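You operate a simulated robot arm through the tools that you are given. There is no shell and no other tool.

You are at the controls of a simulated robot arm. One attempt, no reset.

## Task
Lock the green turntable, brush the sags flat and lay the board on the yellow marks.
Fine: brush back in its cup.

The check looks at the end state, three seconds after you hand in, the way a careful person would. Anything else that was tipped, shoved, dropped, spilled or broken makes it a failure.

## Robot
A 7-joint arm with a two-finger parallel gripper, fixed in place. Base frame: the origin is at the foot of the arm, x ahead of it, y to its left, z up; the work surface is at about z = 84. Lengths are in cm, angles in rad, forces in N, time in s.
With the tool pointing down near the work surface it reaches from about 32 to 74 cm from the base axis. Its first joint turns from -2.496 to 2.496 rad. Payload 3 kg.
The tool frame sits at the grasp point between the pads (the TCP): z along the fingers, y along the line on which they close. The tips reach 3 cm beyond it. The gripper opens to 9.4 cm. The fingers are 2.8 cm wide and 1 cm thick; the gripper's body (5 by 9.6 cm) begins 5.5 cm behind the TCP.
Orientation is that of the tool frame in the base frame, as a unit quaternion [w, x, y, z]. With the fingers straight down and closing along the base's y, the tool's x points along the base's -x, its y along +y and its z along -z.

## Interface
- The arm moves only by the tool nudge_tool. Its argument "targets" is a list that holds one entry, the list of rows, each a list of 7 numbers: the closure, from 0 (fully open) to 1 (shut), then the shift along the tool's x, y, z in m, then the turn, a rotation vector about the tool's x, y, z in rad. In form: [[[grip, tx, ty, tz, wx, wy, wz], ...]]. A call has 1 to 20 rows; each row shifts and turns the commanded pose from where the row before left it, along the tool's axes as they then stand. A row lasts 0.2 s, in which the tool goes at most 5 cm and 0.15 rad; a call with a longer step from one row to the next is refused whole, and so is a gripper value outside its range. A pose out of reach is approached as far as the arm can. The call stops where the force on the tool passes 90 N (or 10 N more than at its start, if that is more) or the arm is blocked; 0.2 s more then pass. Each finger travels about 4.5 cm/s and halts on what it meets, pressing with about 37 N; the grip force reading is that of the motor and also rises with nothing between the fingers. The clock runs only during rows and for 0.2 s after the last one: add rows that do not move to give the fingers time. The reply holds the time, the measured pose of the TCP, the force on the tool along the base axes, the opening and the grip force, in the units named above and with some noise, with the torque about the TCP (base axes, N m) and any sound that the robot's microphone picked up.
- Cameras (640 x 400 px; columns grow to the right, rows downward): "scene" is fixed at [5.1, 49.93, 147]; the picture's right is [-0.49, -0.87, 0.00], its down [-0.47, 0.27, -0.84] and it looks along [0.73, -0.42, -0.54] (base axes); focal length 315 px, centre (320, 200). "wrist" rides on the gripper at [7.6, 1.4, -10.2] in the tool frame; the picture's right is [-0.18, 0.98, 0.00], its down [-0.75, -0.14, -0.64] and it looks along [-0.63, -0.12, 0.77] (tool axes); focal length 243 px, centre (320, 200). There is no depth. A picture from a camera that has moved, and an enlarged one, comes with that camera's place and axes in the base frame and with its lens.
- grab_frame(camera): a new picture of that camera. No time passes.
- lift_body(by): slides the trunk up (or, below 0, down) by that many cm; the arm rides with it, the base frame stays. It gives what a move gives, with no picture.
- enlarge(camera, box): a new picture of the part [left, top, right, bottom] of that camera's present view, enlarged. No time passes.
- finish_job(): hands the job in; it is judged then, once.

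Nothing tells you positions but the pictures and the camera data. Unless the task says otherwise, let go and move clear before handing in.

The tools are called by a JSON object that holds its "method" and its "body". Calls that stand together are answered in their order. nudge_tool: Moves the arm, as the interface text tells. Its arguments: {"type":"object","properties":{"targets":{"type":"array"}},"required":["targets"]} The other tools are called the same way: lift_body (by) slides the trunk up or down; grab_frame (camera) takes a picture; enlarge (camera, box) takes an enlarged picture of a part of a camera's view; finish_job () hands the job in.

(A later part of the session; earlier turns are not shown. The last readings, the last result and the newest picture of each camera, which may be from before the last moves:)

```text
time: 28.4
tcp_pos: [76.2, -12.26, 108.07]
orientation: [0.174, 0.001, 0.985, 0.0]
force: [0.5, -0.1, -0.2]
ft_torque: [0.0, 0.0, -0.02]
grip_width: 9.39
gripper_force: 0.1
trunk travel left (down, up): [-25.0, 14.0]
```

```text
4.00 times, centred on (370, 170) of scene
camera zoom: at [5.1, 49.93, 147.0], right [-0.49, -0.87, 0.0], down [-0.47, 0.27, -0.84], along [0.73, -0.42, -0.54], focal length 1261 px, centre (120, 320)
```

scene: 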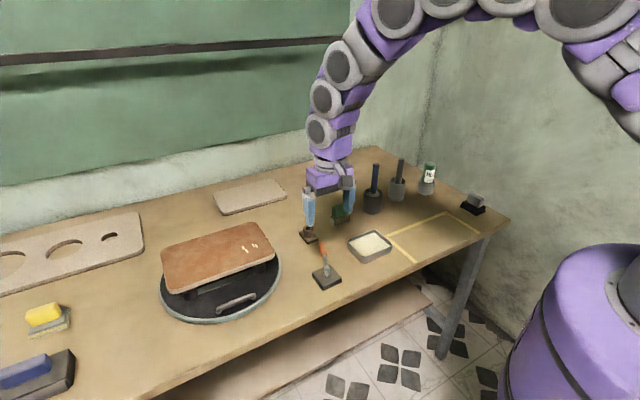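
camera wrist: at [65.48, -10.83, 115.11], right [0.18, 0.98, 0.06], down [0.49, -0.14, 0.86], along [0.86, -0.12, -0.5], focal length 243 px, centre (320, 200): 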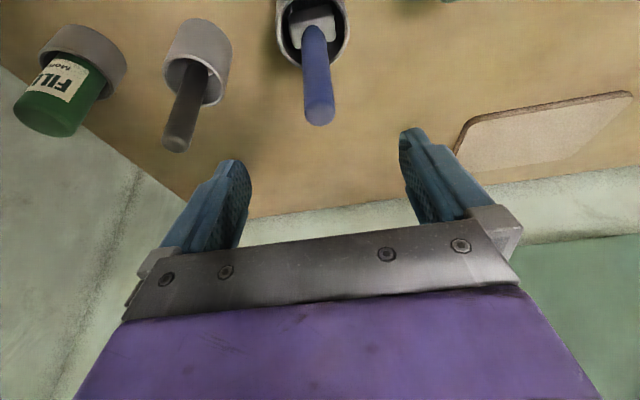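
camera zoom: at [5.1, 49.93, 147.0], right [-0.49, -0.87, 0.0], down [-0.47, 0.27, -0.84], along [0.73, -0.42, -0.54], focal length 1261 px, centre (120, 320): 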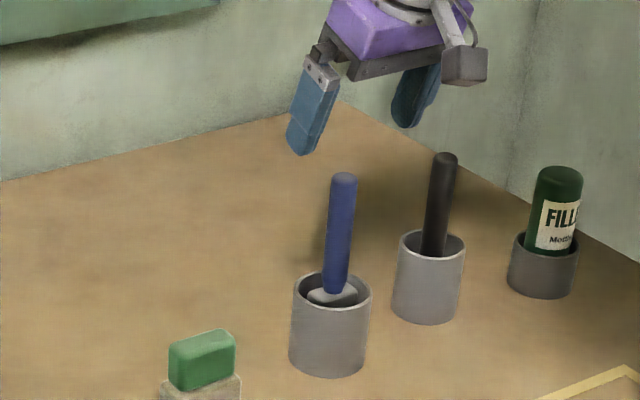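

Lined up with the handle. Descending so the pads hold the handle around z = 96, then closing.

{"method": "nudge_tool", "body": {"targets": [[[0, 0.0089, 0, 0.0287, 0, 0, 0], [0, 0.0089, 0, 0.0287, 0, 0, 0], [0, 0.0089, 0, 0.0287, 0, 0, 0], [0, 0.0089, 0, 0.0287, 0, 0, 0], [0, 0, 0, 0, 0, 0, 0]]]}}

{"method": "grab_frame", "body": {"camera": "wrist"}}

{"method": "enlarge", "body": {"camera": "scene", "box": [310, 120, 430, 220]}}

```text
time: 29.6
tcp_pos: [76.86, -12.48, 96.18]
orientation: [0.176, 0.002, 0.984, 0.0]
force: [-0.4, -0.7, 10.6]
ft_torque: [0.05, 0.04, 0.02]
grip_width: 9.4
gripper_force: 0.0
trunk travel left (down, up): [-25.0, 14.0]
```

```text
taken
camera wrist: at [66.18, -10.98, 103.2], right [0.18, 0.98, 0.06], down [0.48, -0.14, 0.86], along [0.86, -0.12, -0.5], focal length 243 px, centre (320, 200)
```

wrist: 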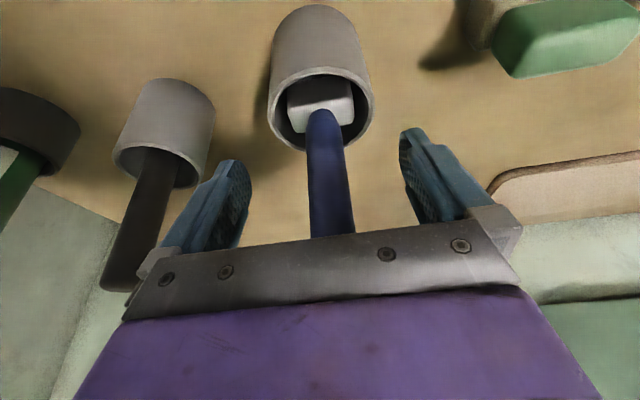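

```text
4.00 times, centred on (370, 170) of scene
camera zoom: at [5.1, 49.93, 147.0], right [-0.49, -0.87, 0.0], down [-0.47, 0.27, -0.84], along [0.73, -0.42, -0.54], focal length 1261 px, centre (120, 320)
```

zoom: 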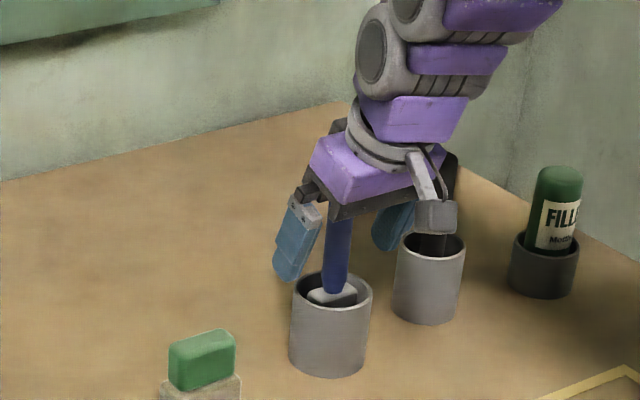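

The 10 N reading is the palm touching the handle's end. I'll back off 1 cm, then close.

{"method": "nudge_tool", "body": {"targets": [[[0, -0.0034, 0, -0.0094, 0, 0, 0], [0, 0, 0, 0, 0, 0, 0], [0.5, 0, 0.002, 0, 0, 0, 0], [1, 0, 0, 0, 0, 0, 0], [1, 0, 0, 0, 0, 0, 0], [1, 0, 0, 0, 0, 0, 0], [1, 0, 0, 0, 0, 0, 0], [1, 0, 0, 0, 0, 0, 0], [1, 0, 0, 0, 0, 0, 0]]]}}

{"method": "grab_frame", "body": {"camera": "wrist"}}

{"method": "enlarge", "body": {"camera": "scene", "box": [310, 120, 430, 220]}}

```text
time: 31.6
tcp_pos: [76.94, -12.25, 97.02]
orientation: [0.174, 0.002, 0.985, -0.001]
force: [-0.1, -0.5, 0.7]
ft_torque: [-0.01, 0.0, -0.01]
grip_width: 2.48
gripper_force: 36.9
trunk travel left (down, up): [-25.0, 14.0]
```

```text
taken
camera wrist: at [66.16, -10.78, 104.07], right [0.18, 0.98, 0.06], down [0.49, -0.14, 0.86], along [0.86, -0.12, -0.5], focal length 243 px, centre (320, 200)
```

wrist: 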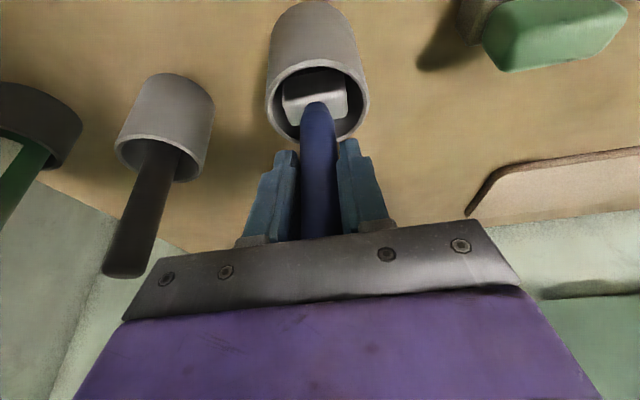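

```text
4.00 times, centred on (370, 170) of scene
camera zoom: at [5.1, 49.93, 147.0], right [-0.49, -0.87, 0.0], down [-0.47, 0.27, -0.84], along [0.73, -0.42, -0.54], focal length 1261 px, centre (120, 320)
```

zoom: 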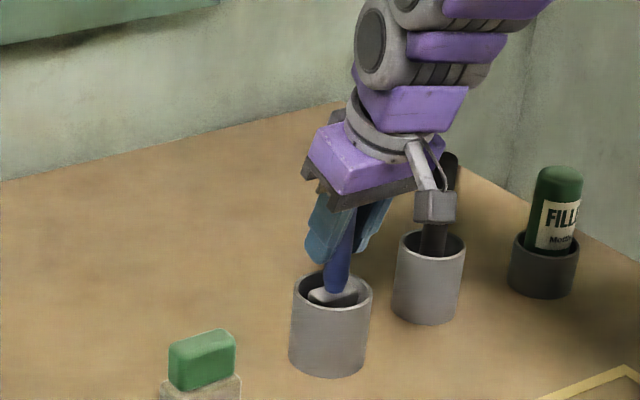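

The handle is held (2.5 cm wide, 37 N). Lifting straight up out of the cup.

{"method": "nudge_tool", "body": {"targets": [[[1, -0.0034, 0, -0.0094, 0, 0, 0], [1, -0.0103, 0, -0.0282, 0, 0, 0], [1, -0.0103, 0, -0.0282, 0, 0, 0], [1, -0.0103, 0, -0.0282, 0, 0, 0], [1, -0.0068, 0, -0.0188, 0, 0, 0], [1, 0, 0, 0, 0, 0, 0]]]}}

{"method": "grab_frame", "body": {"camera": "wrist"}}

{"method": "enlarge", "body": {"camera": "scene", "box": [310, 110, 430, 220]}}

```text
time: 33.0
tcp_pos: [76.88, -12.25, 109.06]
orientation: [0.174, 0.002, 0.985, -0.001]
force: [-0.4, 0.0, -1.1]
ft_torque: [0.02, 0.0, 0.0]
grip_width: 2.48
gripper_force: 36.5
trunk travel left (down, up): [-25.0, 14.0]
```

```text
taken
camera wrist: at [66.09, -10.75, 116.14], right [0.18, 0.98, 0.06], down [0.49, -0.14, 0.86], along [0.86, -0.12, -0.5], focal length 243 px, centre (320, 200)
```

wrist: 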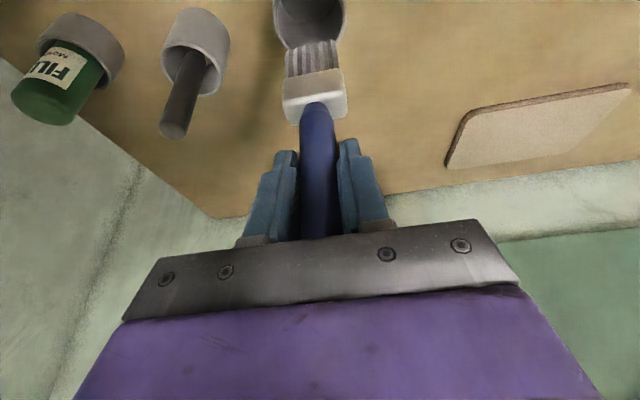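

```text
3.64 times, centred on (370, 165) of scene
camera zoom: at [5.1, 49.93, 147.0], right [-0.49, -0.87, 0.0], down [-0.47, 0.27, -0.84], along [0.73, -0.42, -0.54], focal length 1146 px, centre (138, 327)
```

zoom: 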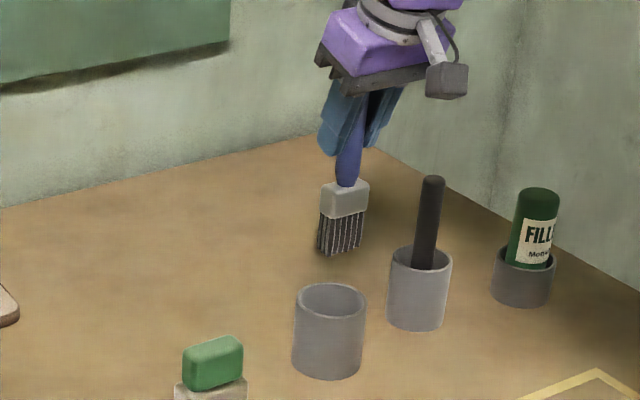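

It's a proper flat bristle brush, tip about 12.5–13 cm below the TCP. The sags lie within x 64.5–67, y 33.5–37.5 on the board top; I'll carry the brush over there at safe height.

{"method": "nudge_tool", "body": {"targets": [[[1, 0.0074, 0.0398, -0.00625, 0, 0, 0], [1, 0.0074, 0.0398, -0.00625, 0, 0, 0], [1, 0.0074, 0.0398, -0.00625, 0, 0, 0], [1, 0.0074, 0.0398, -0.00625, 0, 0, 0], [1, 0.0074, 0.0398, -0.00625, 0, 0, 0], [1, 0.0074, 0.0398, -0.00625, 0, 0, 0], [1, 0.0074, 0.0398, -0.00625, 0, 0, 0], [1, 0.0074, 0.0398, -0.00625, 0, 0, 0], [1, 0.0074, 0.0398, -0.00625, 0, 0, 0], [1, 0.0074, 0.0398, -0.00625, 0, 0, 0], [1, 0.0074, 0.0398, -0.00625, 0, 0, 0], [1, 0.0074, 0.0398, -0.00625, 0, 0, 0], [1, 0, 0, 0, 0, 0, 0]]]}}

{"method": "grab_frame", "body": {"camera": "wrist"}}

{"method": "enlarge", "body": {"camera": "scene", "box": [180, 170, 300, 290]}}

```text
time: 35.8
tcp_pos: [65.9, 35.83, 112.98]
orientation: [0.175, 0.002, 0.985, -0.002]
force: [0.1, 0.4, 0.0]
ft_torque: [-0.01, 0.0, 0.02]
grip_width: 2.48
gripper_force: 36.7
trunk travel left (down, up): [-25.0, 14.0]
```

```text
taken
camera wrist: at [55.12, 37.3, 119.93], right [0.18, 0.98, 0.06], down [0.49, -0.14, 0.86], along [0.86, -0.12, -0.5], focal length 243 px, centre (320, 200)
```

wrist: 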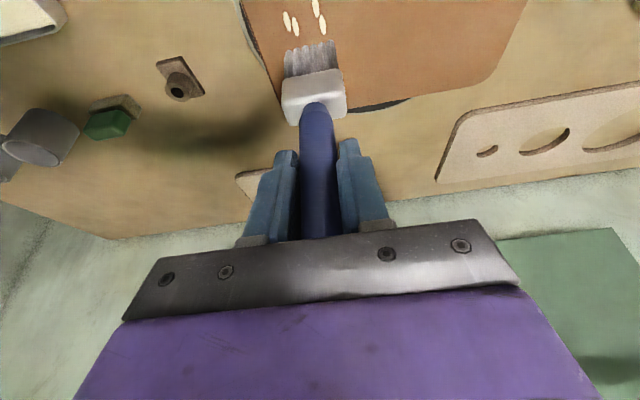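

```text
3.33 times, centred on (240, 230) of scene
camera zoom: at [5.1, 49.93, 147.0], right [-0.49, -0.87, 0.0], down [-0.47, 0.27, -0.84], along [0.73, -0.42, -0.54], focal length 1051 px, centre (587, 100)
```

zoom: 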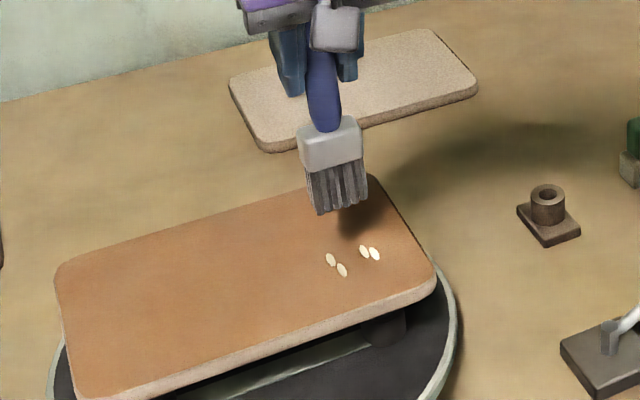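

The brush is over the sags. I'll shift to a clean spot just beyond them (x ≈ 70, y ≈ 34.4) and lower until I feel light contact.

{"method": "nudge_tool", "body": {"targets": [[[1, -0.011, -0.007, 0.028, 0, 0, 0], [1, -0.011, -0.007, 0.028, 0, 0, 0], [1, 0.001, 0, 0.0028, 0, 0, 0], [1, 0, 0, 0, 0, 0, 0]]]}}

{"method": "enlarge", "body": {"camera": "wrist", "box": [240, 0, 400, 100]}}

{"method": "enlarge", "body": {"camera": "scene", "box": [200, 190, 300, 290]}}

```text
time: 36.8
tcp_pos: [70.13, 34.14, 108.24]
orientation: [0.175, 0.002, 0.985, -0.001]
force: [0.5, 0.8, -1.7]
ft_torque: [0.0, -0.01, 0.0]
grip_width: 2.48
gripper_force: 37.1
trunk travel left (down, up): [-25.0, 14.0]
```

```text
4.00 times, centred on (320, 50) of wrist
camera zoom: at [59.36, 35.76, 115.18], right [0.18, 0.98, 0.06], down [0.49, -0.14, 0.86], along [0.86, -0.12, -0.5], focal length 970 px, centre (320, 800)
```

zoom: 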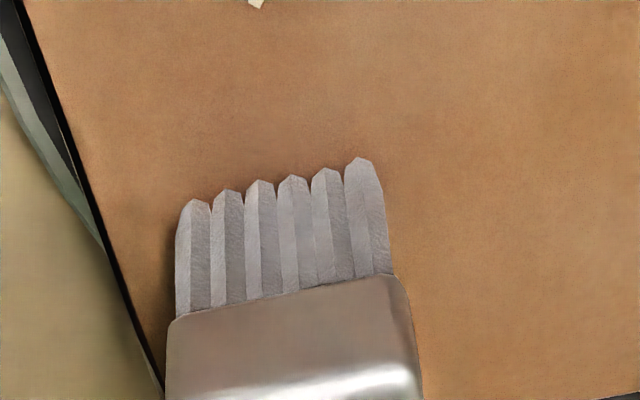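

```text
4.00 times, centred on (250, 240) of scene
camera zoom: at [5.1, 49.93, 147.0], right [-0.49, -0.87, 0.0], down [-0.47, 0.27, -0.84], along [0.73, -0.42, -0.54], focal length 1261 px, centre (600, 40)
```

zoom: 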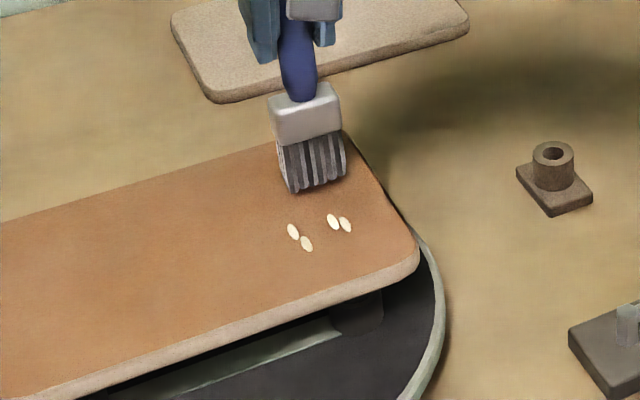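

{"method": "nudge_tool", "body": {"targets": [[[1, 0.001, 0, 0.0028, 0, 0, 0], [1, 0.001, 0, 0.0028, 0, 0, 0], [1, 0, 0, 0, 0, 0, 0]]]}}

{"method": "enlarge", "body": {"camera": "scene", "box": [220, 190, 280, 250]}}

```text
time: 37.6
tcp_pos: [70.27, 34.33, 107.44]
orientation: [0.174, 0.002, 0.985, -0.001]
force: [-1.2, -0.5, 1.8]
ft_torque: [-0.01, 0.06, 0.0]
grip_width: 2.48
gripper_force: 36.9
trunk travel left (down, up): [-25.0, 14.0]
```

```text
6.67 times, centred on (250, 220) of scene
camera zoom: at [5.1, 49.93, 147.0], right [-0.49, -0.87, 0.0], down [-0.47, 0.27, -0.84], along [0.73, -0.42, -0.54], focal length 2102 px, centre (787, 67)
```

zoom: 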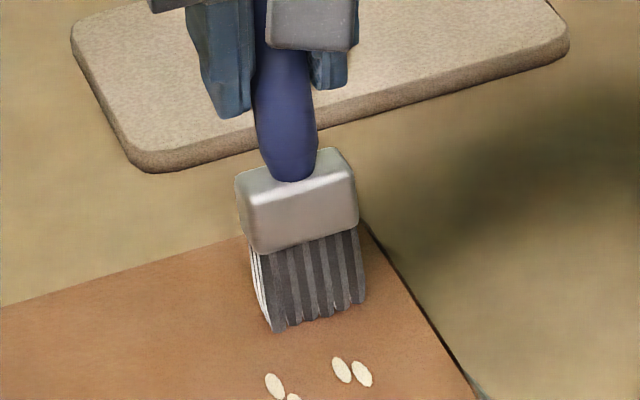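

Light contact at TCP z ≈ 107.4. I'll press 3 mm deeper and sweep slowly toward the robot over the right-hand pair of sags.

{"method": "nudge_tool", "body": {"targets": [[[1, 0.001, 0, 0.0028, 0, 0, 0], [1, 0.0047, 0, -0.0017, 0, 0, 0], [1, 0.0047, 0, -0.0017, 0, 0, 0], [1, 0.0047, 0, -0.0017, 0, 0, 0], [1, 0.0047, 0, -0.0017, 0, 0, 0], [1, 0.0047, 0, -0.0017, 0, 0, 0], [1, 0.0047, 0, -0.0017, 0, 0, 0], [1, 0.0047, 0, -0.0017, 0, 0, 0], [1, 0.0047, 0, -0.0017, 0, 0, 0]]]}}

{"method": "enlarge", "body": {"camera": "scene", "box": [180, 190, 300, 290]}}

{"method": "enlarge", "body": {"camera": "wrist", "box": [240, 0, 400, 100]}}

```text
time: 39.6
tcp_pos: [66.13, 34.22, 107.23]
orientation: [0.174, 0.002, 0.985, -0.001]
force: [1.6, -0.5, 9.0]
ft_torque: [-0.03, -0.35, -0.03]
grip_width: 2.46
gripper_force: 36.7
trunk travel left (down, up): [-25.0, 14.0]
```

```text
4.00 times, centred on (240, 240) of scene
camera zoom: at [5.1, 49.93, 147.0], right [-0.49, -0.87, 0.0], down [-0.47, 0.27, -0.84], along [0.73, -0.42, -0.54], focal length 1261 px, centre (640, 40)
```

zoom: 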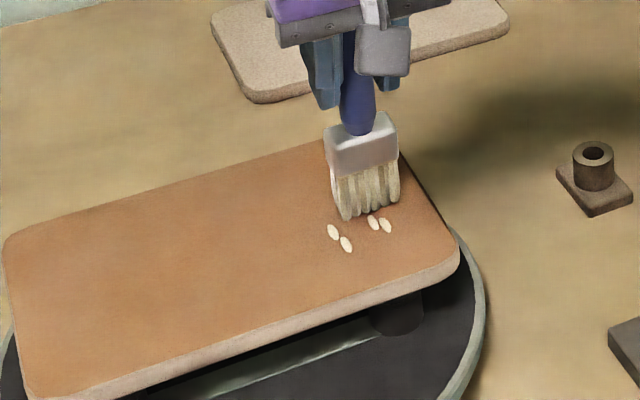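

```text
4.00 times, centred on (320, 50) of wrist
camera zoom: at [55.33, 35.81, 114.33], right [0.18, 0.98, 0.06], down [0.49, -0.14, 0.86], along [0.86, -0.12, -0.5], focal length 970 px, centre (320, 800)
```

zoom: 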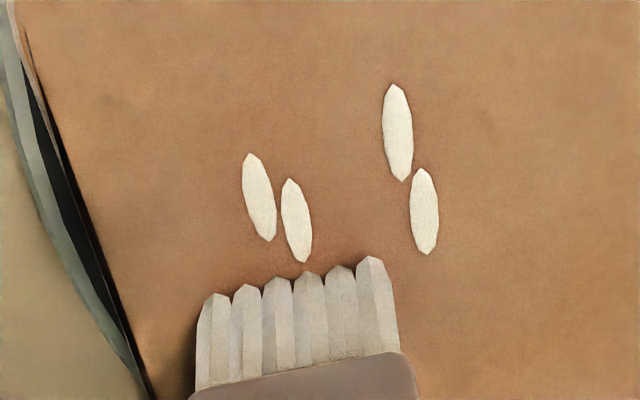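

Contact is steady at about 9 N and nothing else moves. Continuing the stroke across the sags.

{"method": "nudge_tool", "body": {"targets": [[[1, 0.0047, 0, -0.0017, 0, 0, 0], [1, 0.0047, 0, -0.0017, 0, 0, 0], [1, 0.0047, 0, -0.0017, 0, 0, 0], [1, 0.0047, 0, -0.0017, 0, 0, 0], [1, 0.0047, 0, -0.0017, 0, 0, 0], [1, 0.0047, 0, -0.0017, 0, 0, 0], [1, 0.0047, 0, -0.0017, 0, 0, 0], [1, 0.0047, 0, -0.0017, 0, 0, 0], [1, -0.0069, 0, -0.0188, 0, 0, 0], [1, -0.0069, 0, -0.0188, 0, 0, 0], [1, 0, 0, 0, 0, 0, 0]]]}}

{"method": "enlarge", "body": {"camera": "scene", "box": [180, 190, 300, 290]}}

{"method": "grab_frame", "body": {"camera": "wrist"}}

```text
time: 42.0
tcp_pos: [62.27, 34.26, 111.1]
orientation: [0.175, 0.001, 0.985, -0.001]
force: [0.3, 0.5, 0.4]
ft_torque: [0.01, 0.05, 0.0]
grip_width: 2.47
gripper_force: 37.0
trunk travel left (down, up): [-25.0, 14.0]
```

```text
4.00 times, centred on (240, 240) of scene
camera zoom: at [5.1, 49.93, 147.0], right [-0.49, -0.87, 0.0], down [-0.47, 0.27, -0.84], along [0.73, -0.42, -0.54], focal length 1261 px, centre (640, 40)
```

zoom: 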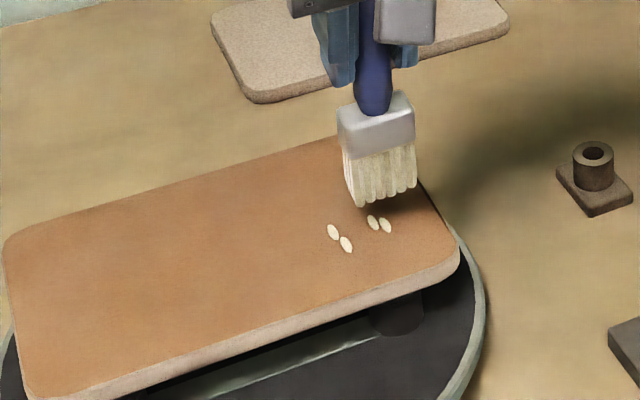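

```text
taken
camera wrist: at [51.45, 35.75, 118.2], right [0.18, 0.98, 0.06], down [0.49, -0.14, 0.86], along [0.86, -0.12, -0.5], focal length 243 px, centre (320, 200)
```

wrist: 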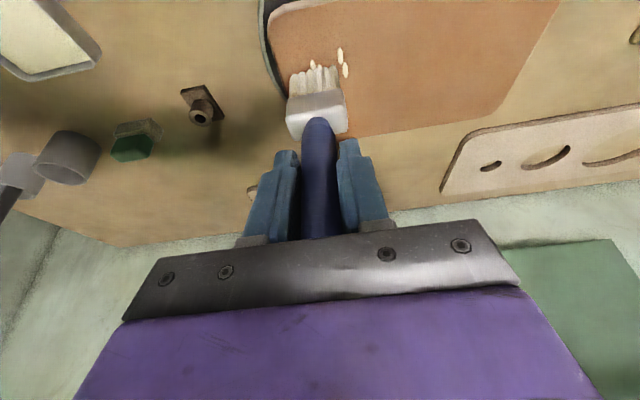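

{"method": "enlarge", "body": {"camera": "wrist", "box": [280, 30, 380, 100]}}

{"method": "enlarge", "body": {"camera": "scene", "box": [255, 235, 285, 255]}}

```text
5.71 times, centred on (330, 65) of wrist
camera zoom: at [51.45, 35.75, 118.2], right [0.18, 0.98, 0.06], down [0.49, -0.14, 0.86], along [0.86, -0.12, -0.5], focal length 1386 px, centre (263, 971)
```

zoom: 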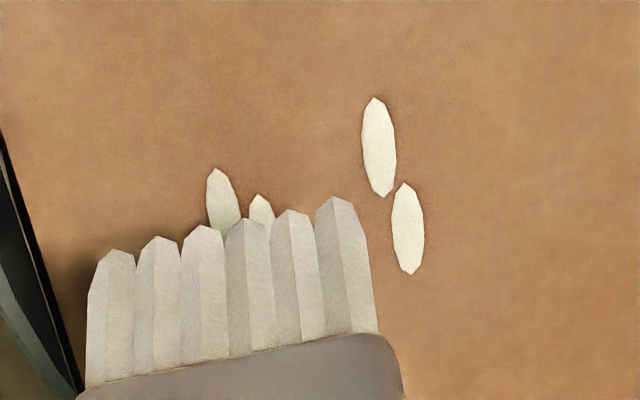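

```text
16.00 times, centred on (270, 245) of scene
camera zoom: at [5.1, 49.93, 147.0], right [-0.49, -0.87, 0.0], down [-0.47, 0.27, -0.84], along [0.73, -0.42, -0.54], focal length 5044 px, centre (1120, -520)
```

zoom: 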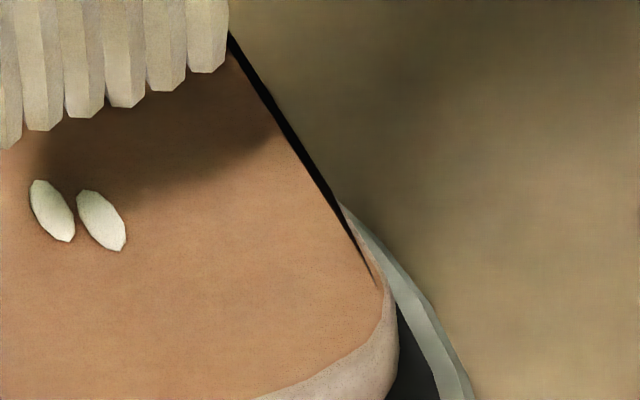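

The sags are still raised after one pass. I'll do the left pair with slightly more pressure and then compare the two pairs.

{"method": "nudge_tool", "body": {"targets": [[[1, -0.0361, 0.013, 0.0132, 0, 0, 0], [1, -0.0361, 0.013, 0.0132, 0, 0, 0], [1, 0.0072, 0, 0.0197, 0, 0, 0], [1, 0.0072, 0, 0.0197, 0, 0, 0], [1, 0.0052, 0, -0.0019, 0, 0, 0], [1, 0.0052, 0, -0.0019, 0, 0, 0], [1, 0.0052, 0, -0.0019, 0, 0, 0], [1, 0.0052, 0, -0.0019, 0, 0, 0], [1, 0.0052, 0, -0.0019, 0, 0, 0], [1, 0.0052, 0, -0.0019, 0, 0, 0], [1, 0.0052, 0, -0.0019, 0, 0, 0], [1, 0.0052, 0, -0.0019, 0, 0, 0], [1, 0.0052, 0, -0.0019, 0, 0, 0], [1, 0.0052, 0, -0.0019, 0, 0, 0]]]}}

{"method": "enlarge", "body": {"camera": "scene", "box": [220, 200, 290, 270]}}

{"method": "enlarge", "body": {"camera": "wrist", "box": [240, 0, 400, 100]}}

```text
time: 45.0
tcp_pos: [64.23, 36.72, 107.12]
orientation: [0.174, 0.002, 0.985, -0.001]
force: [-0.3, 0.5, 4.6]
ft_torque: [-0.03, -0.12, -0.02]
grip_width: 2.52
gripper_force: 36.8
trunk travel left (down, up): [-25.0, 14.0]
```

```text
5.71 times, centred on (255, 235) of scene
camera zoom: at [5.1, 49.93, 147.0], right [-0.49, -0.87, 0.0], down [-0.47, 0.27, -0.84], along [0.73, -0.42, -0.54], focal length 1802 px, centre (691, 0)
```

zoom: 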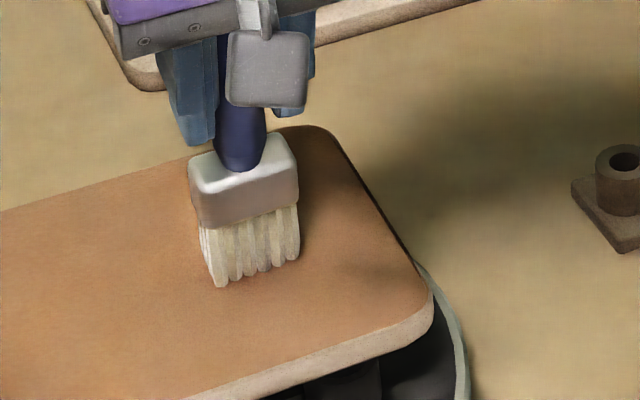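

```text
4.00 times, centred on (320, 50) of wrist
camera zoom: at [53.54, 38.34, 114.13], right [0.18, 0.98, 0.06], down [0.49, -0.14, 0.86], along [0.86, -0.12, -0.5], focal length 970 px, centre (320, 800)
```

zoom: 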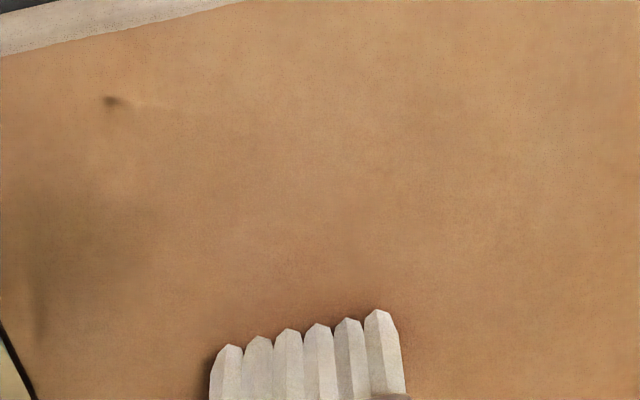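

The sags have vanished from the surface. I'll finish the stroke, lift, and check.

{"method": "nudge_tool", "body": {"targets": [[[1, 0.0047, 0, -0.0017, 0, 0, 0], [1, 0.0047, 0, -0.0017, 0, 0, 0], [1, 0.0047, 0, -0.0017, 0, 0, 0], [1, -0.0069, 0, -0.0188, 0, 0, 0], [1, -0.0137, 0, -0.0376, 0, 0, 0], [1, -0.0137, -0.03, -0.0376, 0, 0, 0], [1, 0, -0.05, 0, 0, 0, 0], [1, 0, -0.05, 0, 0, 0, 0], [1, 0, 0, 0, 0, 0, 0]]]}}

{"method": "enlarge", "body": {"camera": "scene", "box": [140, 200, 300, 330]}}

{"method": "grab_frame", "body": {"camera": "wrist"}}

{"method": "enlarge", "body": {"camera": "scene", "box": [230, 215, 286, 250]}}

```text
time: 47.0
tcp_pos: [62.71, 24.34, 117.12]
orientation: [0.173, 0.001, 0.985, -0.001]
force: [0.1, -0.4, -0.9]
ft_torque: [-0.01, 0.01, 0.01]
grip_width: 2.51
gripper_force: 37.3
trunk travel left (down, up): [-25.0, 14.0]
```

```text
3.08 times, centred on (220, 265) of scene
camera zoom: at [5.1, 49.93, 147.0], right [-0.49, -0.87, 0.0], down [-0.47, 0.27, -0.84], along [0.73, -0.42, -0.54], focal length 970 px, centre (628, 0)
```

zoom: 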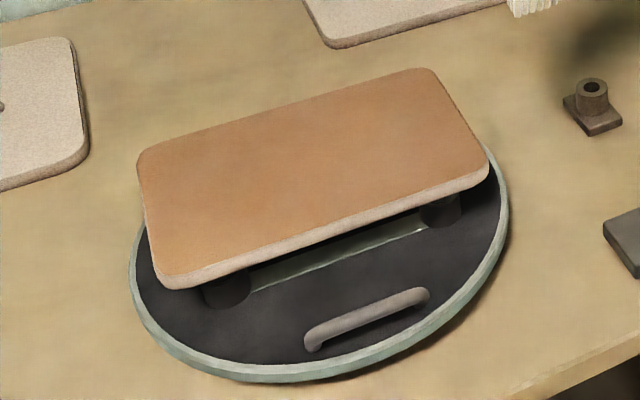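

```text
taken
camera wrist: at [51.99, 25.85, 124.08], right [0.18, 0.98, 0.06], down [0.49, -0.14, 0.86], along [0.85, -0.12, -0.5], focal length 243 px, centre (320, 200)
```

wrist: 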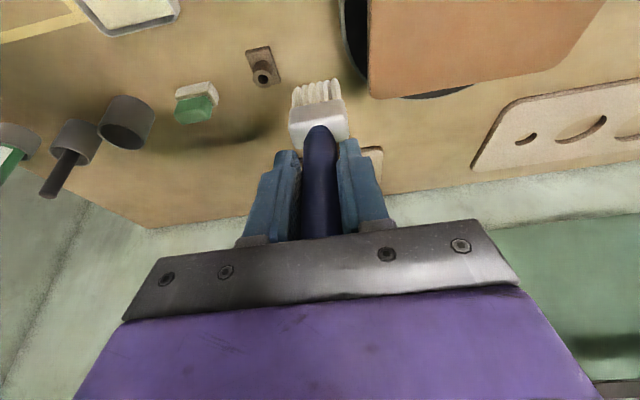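

```text
11.43 times, centred on (258, 232) of scene
camera zoom: at [5.1, 49.93, 147.0], right [-0.49, -0.87, 0.0], down [-0.47, 0.27, -0.84], along [0.73, -0.42, -0.54], focal length 3603 px, centre (1029, -171)
```

zoom: 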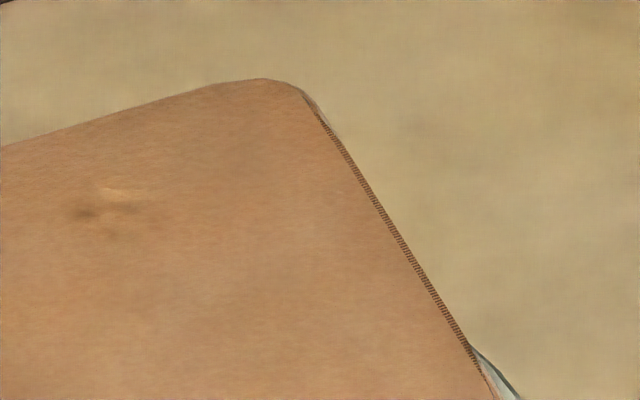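

The surface is clean and the board and turntable haven't moved. The brush has pivoted about 11° in the grip, so I'll reduce the tool tilt to bring it upright and carry it back over its cup.

{"method": "nudge_tool", "body": {"targets": [[[1, 0, 0, 0, 0, 0.1, 0], [1, 0, 0, 0, 0, 0.1, 0], [1, -0.0122, -0.0366, 0.0049, 0, 0, 0], [1, -0.0122, -0.0366, 0.0049, 0, 0, 0], [1, -0.0122, -0.0366, 0.0049, 0, 0, 0], [1, -0.0122, -0.0366, 0.0049, 0, 0, 0], [1, -0.0122, -0.0366, 0.0049, 0, 0, 0], [1, -0.0122, -0.0366, 0.0049, 0, 0, 0], [1, -0.0122, -0.0366, 0.0049, 0, 0, 0], [1, -0.0122, -0.0366, 0.0049, 0, 0, 0], [1, -0.0122, -0.0366, 0.0049, 0, 0, 0], [1, -0.0122, -0.0366, 0.0049, 0, 0, 0], [1, 0, 0, 0, 0, 0, 0]]]}}

{"method": "grab_frame", "body": {"camera": "wrist"}}

{"method": "enlarge", "body": {"camera": "scene", "box": [310, 100, 430, 220]}}

```text
time: 49.8
tcp_pos: [75.42, -12.85, 114.21]
orientation: [0.074, 0.002, 0.997, 0.0]
force: [-0.3, -0.1, -0.9]
ft_torque: [0.03, 0.01, 0.0]
grip_width: 2.5
gripper_force: 37.6
trunk travel left (down, up): [-25.0, 14.0]
```

```text
taken
camera wrist: at [66.26, -11.47, 123.16], right [0.18, 0.98, 0.03], down [0.65, -0.14, 0.75], along [0.74, -0.12, -0.66], focal length 243 px, centre (320, 200)
```

wrist: 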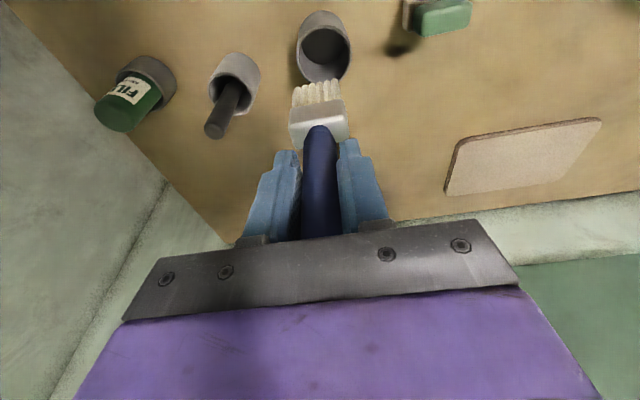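

```text
3.33 times, centred on (370, 160) of scene
camera zoom: at [5.1, 49.93, 147.0], right [-0.49, -0.87, 0.0], down [-0.47, 0.27, -0.84], along [0.73, -0.42, -0.54], focal length 1051 px, centre (153, 333)
```

zoom: 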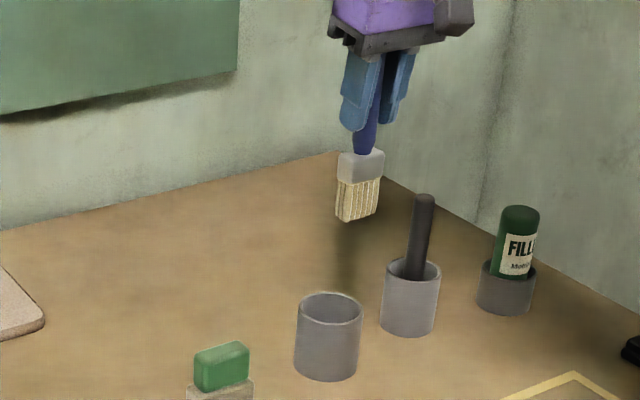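

The brush now hangs vertical, with the tip about 1 cm short of the cup's centre in x and y. Shifting over and lowering to just above the rim.

{"method": "nudge_tool", "body": {"targets": [[[1, -0.0108, 0.0075, 0.0016, 0, 0, 0], [1, 0.004, 0, 0.027, 0, 0, 0], [1, 0.004, 0, 0.027, 0, 0, 0], [1, 0.004, 0, 0.027, 0, 0, 0], [1, 0, 0, 0, 0, 0, 0], [1, 0, 0, 0, 0, 0, 0]]]}}

{"method": "enlarge", "body": {"camera": "wrist", "box": [240, 0, 400, 150]}}

{"method": "enlarge", "body": {"camera": "scene", "box": [340, 150, 400, 220]}}

```text
time: 51.2
tcp_pos: [76.73, -12.02, 105.76]
orientation: [0.074, 0.002, 0.997, 0.0]
force: [0.3, -0.7, -0.2]
ft_torque: [0.0, -0.01, -0.04]
grip_width: 2.5
gripper_force: 36.9
trunk travel left (down, up): [-25.0, 14.0]
```

```text
2.67 times, centred on (320, 75) of wrist
camera zoom: at [67.51, -10.64, 114.77], right [0.19, 0.98, 0.03], down [0.65, -0.14, 0.75], along [0.74, -0.12, -0.66], focal length 647 px, centre (320, 533)
```

zoom: 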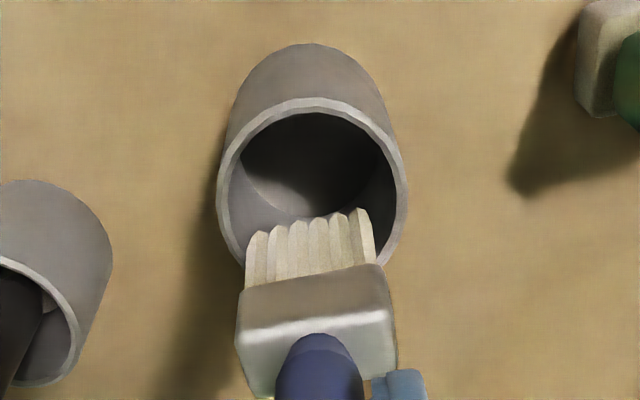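

```text
5.71 times, centred on (370, 185) of scene
camera zoom: at [5.1, 49.93, 147.0], right [-0.49, -0.87, 0.0], down [-0.47, 0.27, -0.84], along [0.73, -0.42, -0.54], focal length 1802 px, centre (34, 286)
```

zoom: 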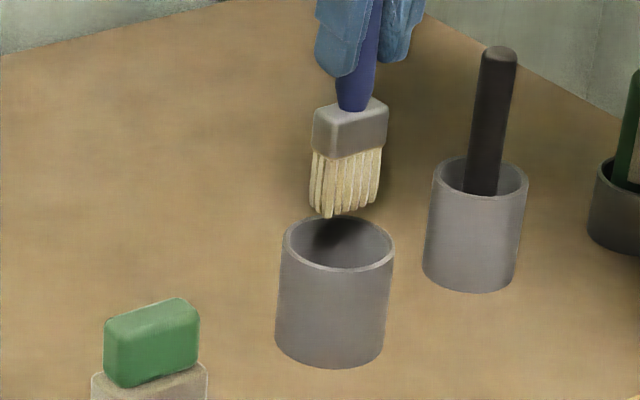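

Both views say the brush is about 1 cm too far in x. Correcting before lowering.

{"method": "nudge_tool", "body": {"targets": [[[1, 0.0099, 0.0035, -0.0015, 0, 0, 0], [1, 0, 0, 0, 0, 0, 0], [1, 0, 0, 0, 0, 0, 0]]]}}

{"method": "enlarge", "body": {"camera": "wrist", "box": [240, 0, 400, 150]}}

{"method": "enlarge", "body": {"camera": "scene", "box": [340, 150, 400, 220]}}

```text
time: 52.0
tcp_pos: [75.58, -11.76, 105.86]
orientation: [0.075, 0.001, 0.997, 0.0]
force: [0.4, -0.9, -0.7]
ft_torque: [0.01, 0.02, 0.03]
grip_width: 2.48
gripper_force: 36.9
trunk travel left (down, up): [-25.0, 14.0]
```

```text
2.67 times, centred on (320, 75) of wrist
camera zoom: at [66.49, -10.27, 114.88], right [0.19, 0.98, 0.03], down [0.65, -0.14, 0.75], along [0.74, -0.12, -0.66], focal length 647 px, centre (320, 533)
```

zoom: 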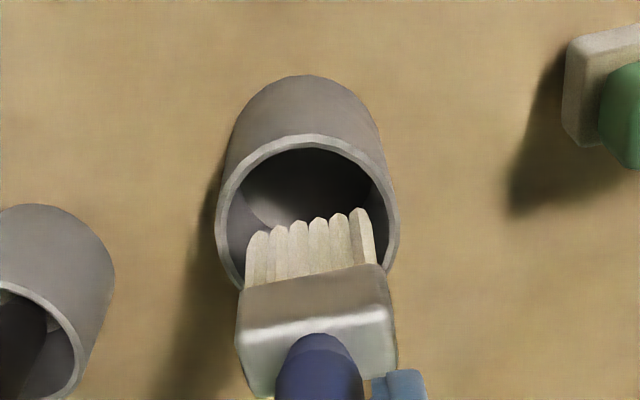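

```text
5.71 times, centred on (370, 185) of scene
camera zoom: at [5.1, 49.93, 147.0], right [-0.49, -0.87, 0.0], down [-0.47, 0.27, -0.84], along [0.73, -0.42, -0.54], focal length 1802 px, centre (34, 286)
```

zoom: 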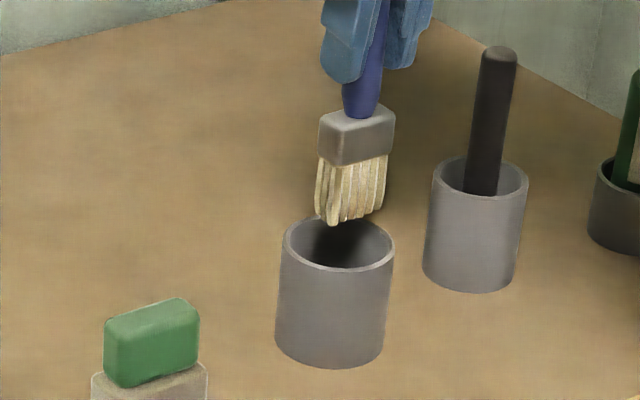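

{"method": "nudge_tool", "body": {"targets": [[[1, 0.002, 0.0025, 0, 0, 0, 0], [1, 0.0015, 0, 0.0099, 0, 0, 0], [1, 0.0015, 0, 0.0099, 0, 0, 0], [1, 0.0015, 0, 0.0099, 0, 0, 0], [1, 0, 0, 0, 0, 0, 0]]]}}

{"method": "enlarge", "body": {"camera": "wrist", "box": [240, 0, 400, 150]}}

{"method": "enlarge", "body": {"camera": "scene", "box": [340, 150, 400, 220]}}

```text
time: 53.2
tcp_pos: [75.38, -11.46, 103.25]
orientation: [0.078, 0.002, 0.997, 0.0]
force: [3.1, -2.1, 26.1]
ft_torque: [0.19, -0.27, -0.04]
grip_width: 2.49
gripper_force: 37.5
trunk travel left (down, up): [-25.0, 14.0]
```

```text
2.67 times, centred on (320, 75) of wrist
camera zoom: at [66.21, -10.0, 112.17], right [0.19, 0.98, 0.03], down [0.64, -0.14, 0.75], along [0.74, -0.12, -0.66], focal length 647 px, centre (320, 533)
```

zoom: 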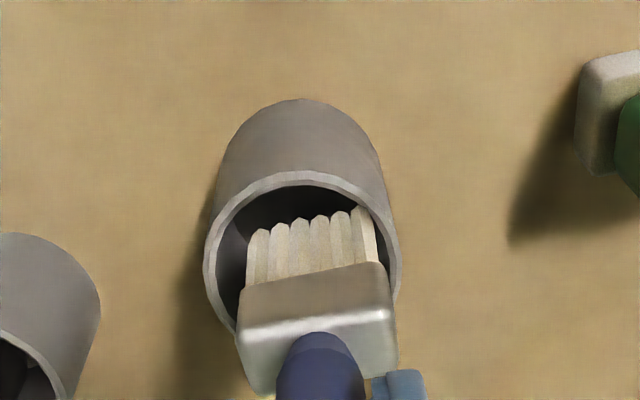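

```text
5.71 times, centred on (370, 185) of scene
camera zoom: at [5.1, 49.93, 147.0], right [-0.49, -0.87, 0.0], down [-0.47, 0.27, -0.84], along [0.73, -0.42, -0.54], focal length 1802 px, centre (34, 286)
```

zoom: 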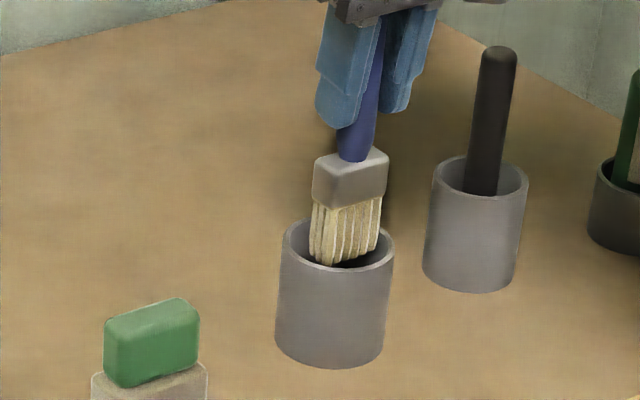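

The bristles caught the near rim (26 N), so I'll lift 1.5 cm, shift away from it and re-check.

{"method": "nudge_tool", "body": {"targets": [[[1, -0.0022, 0, -0.0148, 0, 0, 0], [1, -0.0059, -0.004, 0.0009, 0, 0, 0], [1, 0, 0, 0, 0, 0, 0], [1, 0, 0, 0, 0, 0, 0]]]}}

{"method": "enlarge", "body": {"camera": "wrist", "box": [240, 0, 400, 150]}}

{"method": "enlarge", "body": {"camera": "scene", "box": [350, 160, 390, 220]}}

```text
time: 54.2
tcp_pos: [75.98, -11.82, 104.4]
orientation: [0.075, 0.002, 0.997, 0.0]
force: [0.4, -0.1, -0.3]
ft_torque: [0.03, 0.05, 0.01]
grip_width: 2.5
gripper_force: 37.1
trunk travel left (down, up): [-25.0, 14.0]
```

```text
2.67 times, centred on (320, 75) of wrist
camera zoom: at [66.83, -10.4, 113.46], right [0.19, 0.98, 0.03], down [0.65, -0.14, 0.75], along [0.74, -0.12, -0.66], focal length 647 px, centre (320, 533)
```

zoom: 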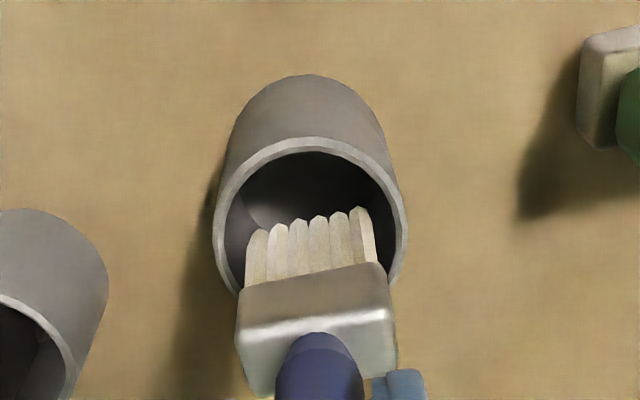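

```text
6.67 times, centred on (370, 190) of scene
camera zoom: at [5.1, 49.93, 147.0], right [-0.49, -0.87, 0.0], down [-0.47, 0.27, -0.84], along [0.73, -0.42, -0.54], focal length 2102 px, centre (-13, 267)
```

zoom: 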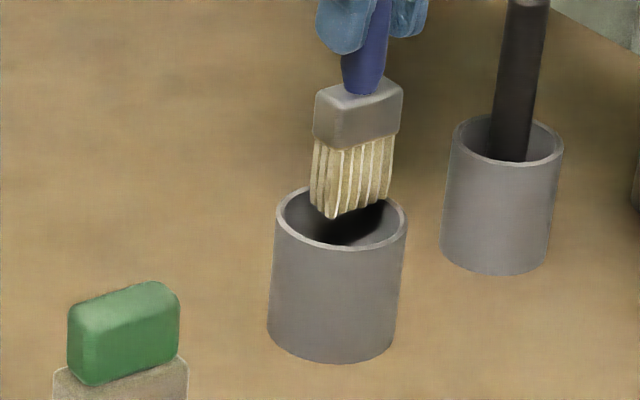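

Averaging both views, the present position (76.0, -11.8) should be centred. Lowering gently while watching the force.

{"method": "nudge_tool", "body": {"targets": [[[1, 0.0007, 0, 0.0049, 0, 0, 0], [1, 0.0007, 0, 0.0049, 0, 0, 0], [1, 0.0007, 0, 0.0049, 0, 0, 0], [1, 0, 0, 0, 0, 0, 0]]]}}

{"method": "enlarge", "body": {"camera": "wrist", "box": [240, 0, 400, 150]}}

{"method": "enlarge", "body": {"camera": "scene", "box": [350, 160, 390, 220]}}

```text
time: 55.2
tcp_pos: [76.0, -11.88, 102.93]
orientation: [0.075, 0.003, 0.997, -0.001]
force: [-0.9, 0.7, -0.1]
ft_torque: [0.01, 0.05, -0.01]
grip_width: 2.51
gripper_force: 37.2
trunk travel left (down, up): [-25.0, 14.0]
```

```text
2.67 times, centred on (320, 75) of wrist
camera zoom: at [66.83, -10.4, 111.9], right [0.19, 0.98, 0.03], down [0.65, -0.14, 0.75], along [0.74, -0.12, -0.66], focal length 647 px, centre (320, 533)
```

zoom: 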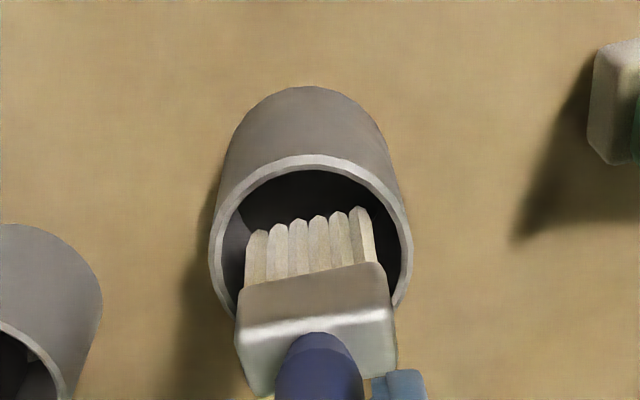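

```text
6.67 times, centred on (370, 190) of scene
camera zoom: at [5.1, 49.93, 147.0], right [-0.49, -0.87, 0.0], down [-0.47, 0.27, -0.84], along [0.73, -0.42, -0.54], focal length 2102 px, centre (-13, 267)
```

zoom: 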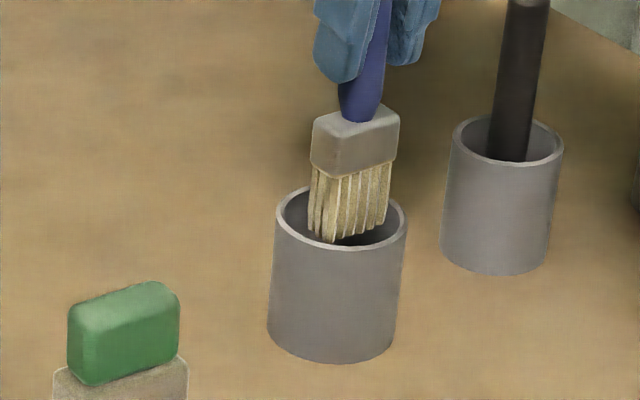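

No contact this time; the bristles are entering. A touch more +x for clearance, then continue down.

{"method": "nudge_tool", "body": {"targets": [[[1, -0.003, 0, 0.0005, 0, 0, 0], [1, 0.0007, 0, 0.0049, 0, 0, 0], [1, 0.0007, 0, 0.0049, 0, 0, 0], [1, 0.0007, 0, 0.0049, 0, 0, 0], [1, 0.0007, 0, 0.0049, 0, 0, 0], [1, 0, 0, 0, 0, 0, 0]]]}}

{"method": "enlarge", "body": {"camera": "wrist", "box": [240, 0, 400, 150]}}

{"method": "enlarge", "body": {"camera": "scene", "box": [350, 160, 390, 220]}}

```text
time: 56.6
tcp_pos: [76.29, -11.93, 100.94]
orientation: [0.075, 0.002, 0.997, -0.001]
force: [0.5, -0.7, 0.0]
ft_torque: [0.02, 0.01, 0.0]
grip_width: 2.48
gripper_force: 37.0
trunk travel left (down, up): [-25.0, 14.0]
```

```text
2.67 times, centred on (320, 75) of wrist
camera zoom: at [67.2, -10.51, 109.88], right [0.19, 0.98, 0.03], down [0.65, -0.14, 0.75], along [0.74, -0.12, -0.66], focal length 647 px, centre (320, 533)
```

zoom: 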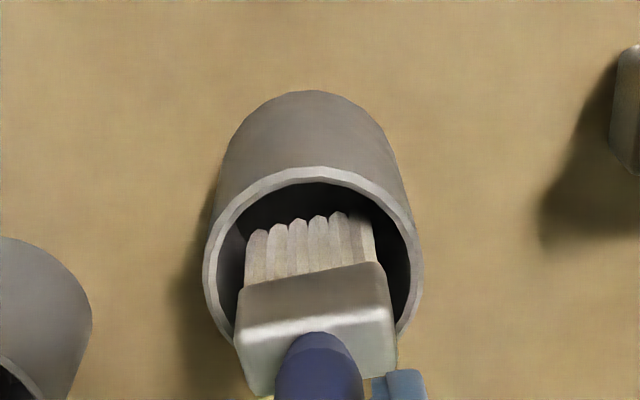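

```text
6.67 times, centred on (370, 190) of scene
camera zoom: at [5.1, 49.93, 147.0], right [-0.49, -0.87, 0.0], down [-0.47, 0.27, -0.84], along [0.73, -0.42, -0.54], focal length 2102 px, centre (-13, 267)
```

zoom: 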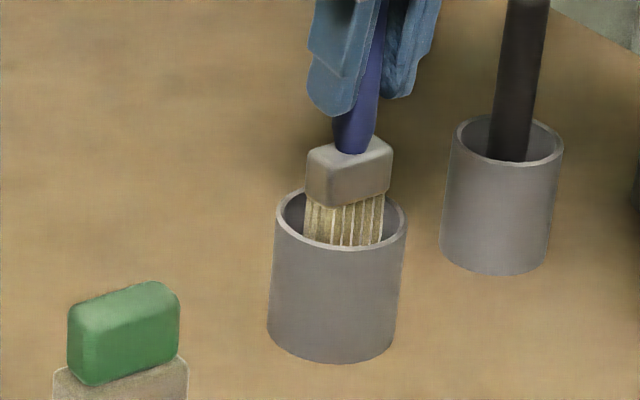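

{"method": "nudge_tool", "body": {"targets": [[[1, 0.004, 0, -0.0006, 0, 0, 0], [1, 0.0007, 0, 0.0049, 0, 0, 0], [1, 0.0007, 0, 0.0049, 0, 0, 0], [1, 0, 0, 0, 0, 0, 0]]]}}

{"method": "enlarge", "body": {"camera": "wrist", "box": [240, 0, 400, 150]}}

{"method": "enlarge", "body": {"camera": "scene", "box": [350, 160, 390, 220]}}

```text
time: 57.6
tcp_pos: [75.91, -11.84, 99.85]
orientation: [0.075, 0.002, 0.997, -0.001]
force: [-0.3, -0.7, -0.6]
ft_torque: [-0.01, 0.03, 0.02]
grip_width: 2.51
gripper_force: 37.2
trunk travel left (down, up): [-25.0, 14.0]
```

```text
2.67 times, centred on (320, 75) of wrist
camera zoom: at [66.8, -10.48, 108.92], right [0.19, 0.98, 0.03], down [0.65, -0.14, 0.75], along [0.74, -0.12, -0.66], focal length 647 px, centre (320, 533)
```

zoom: 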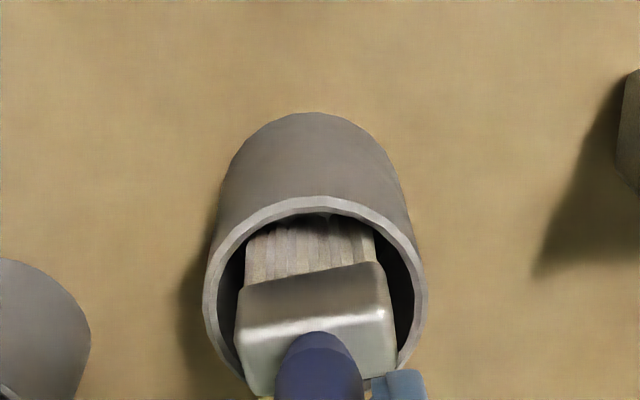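

```text
6.67 times, centred on (370, 190) of scene
camera zoom: at [5.1, 49.93, 147.0], right [-0.49, -0.87, 0.0], down [-0.47, 0.27, -0.84], along [0.73, -0.42, -0.54], focal length 2102 px, centre (-13, 267)
```

zoom: 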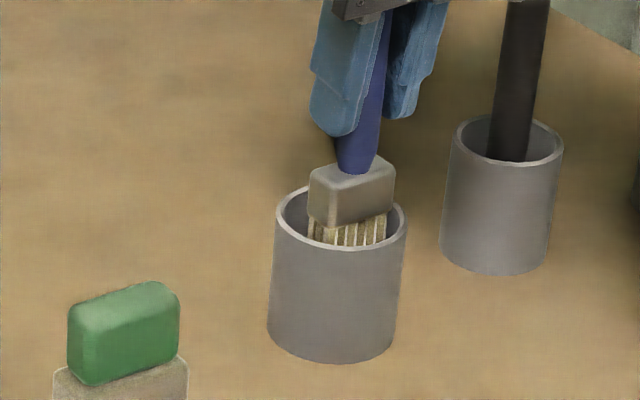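

Ferrule is centred in the cup and moving freely. Lowering the rest of the way to the floor of the cup.

{"method": "nudge_tool", "body": {"targets": [[[1, 0.0007, 0, 0.0049, 0, 0, 0], [1, 0.0007, 0, 0.0049, 0, 0, 0], [1, 0.0007, 0, 0.0049, 0, 0, 0], [1, 0.0007, 0, 0.0049, 0, 0, 0], [1, 0, 0, 0, 0, 0, 0]]]}}

{"method": "enlarge", "body": {"camera": "wrist", "box": [240, 0, 400, 150]}}

{"method": "enlarge", "body": {"camera": "scene", "box": [350, 160, 390, 220]}}

```text
time: 58.8
tcp_pos: [75.68, -12.06, 98.97]
orientation: [0.083, 0.004, 0.997, 0.0]
force: [7.8, -10.0, 73.3]
ft_torque: [0.85, -0.32, -0.09]
grip_width: 2.5
gripper_force: 36.9
trunk travel left (down, up): [-25.0, 14.0]
```

```text
2.67 times, centred on (320, 75) of wrist
camera zoom: at [66.41, -10.63, 107.8], right [0.19, 0.98, 0.03], down [0.64, -0.14, 0.76], along [0.75, -0.12, -0.65], focal length 647 px, centre (320, 533)
```

zoom: 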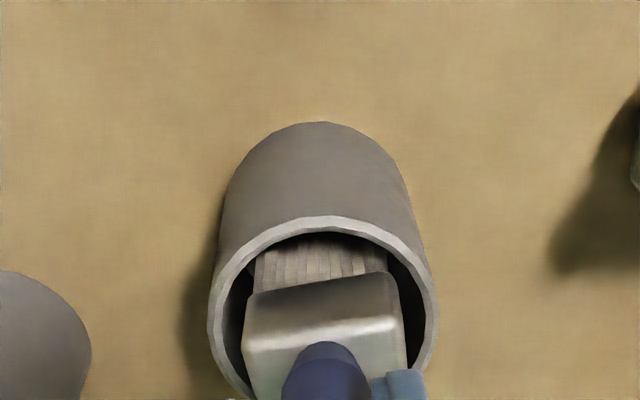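

```text
6.67 times, centred on (370, 190) of scene
camera zoom: at [5.1, 49.93, 147.0], right [-0.49, -0.87, 0.0], down [-0.47, 0.27, -0.84], along [0.73, -0.42, -0.54], focal length 2102 px, centre (-13, 267)
```

zoom: 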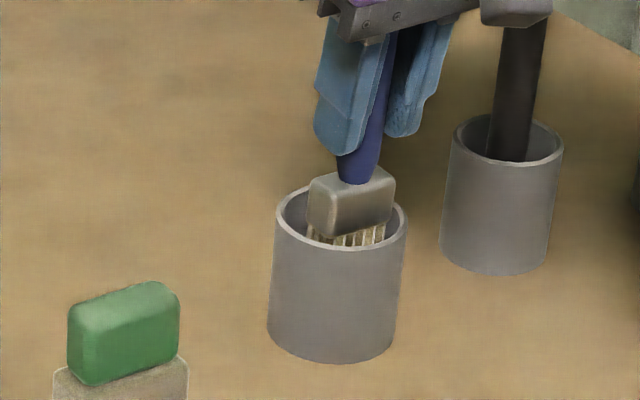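

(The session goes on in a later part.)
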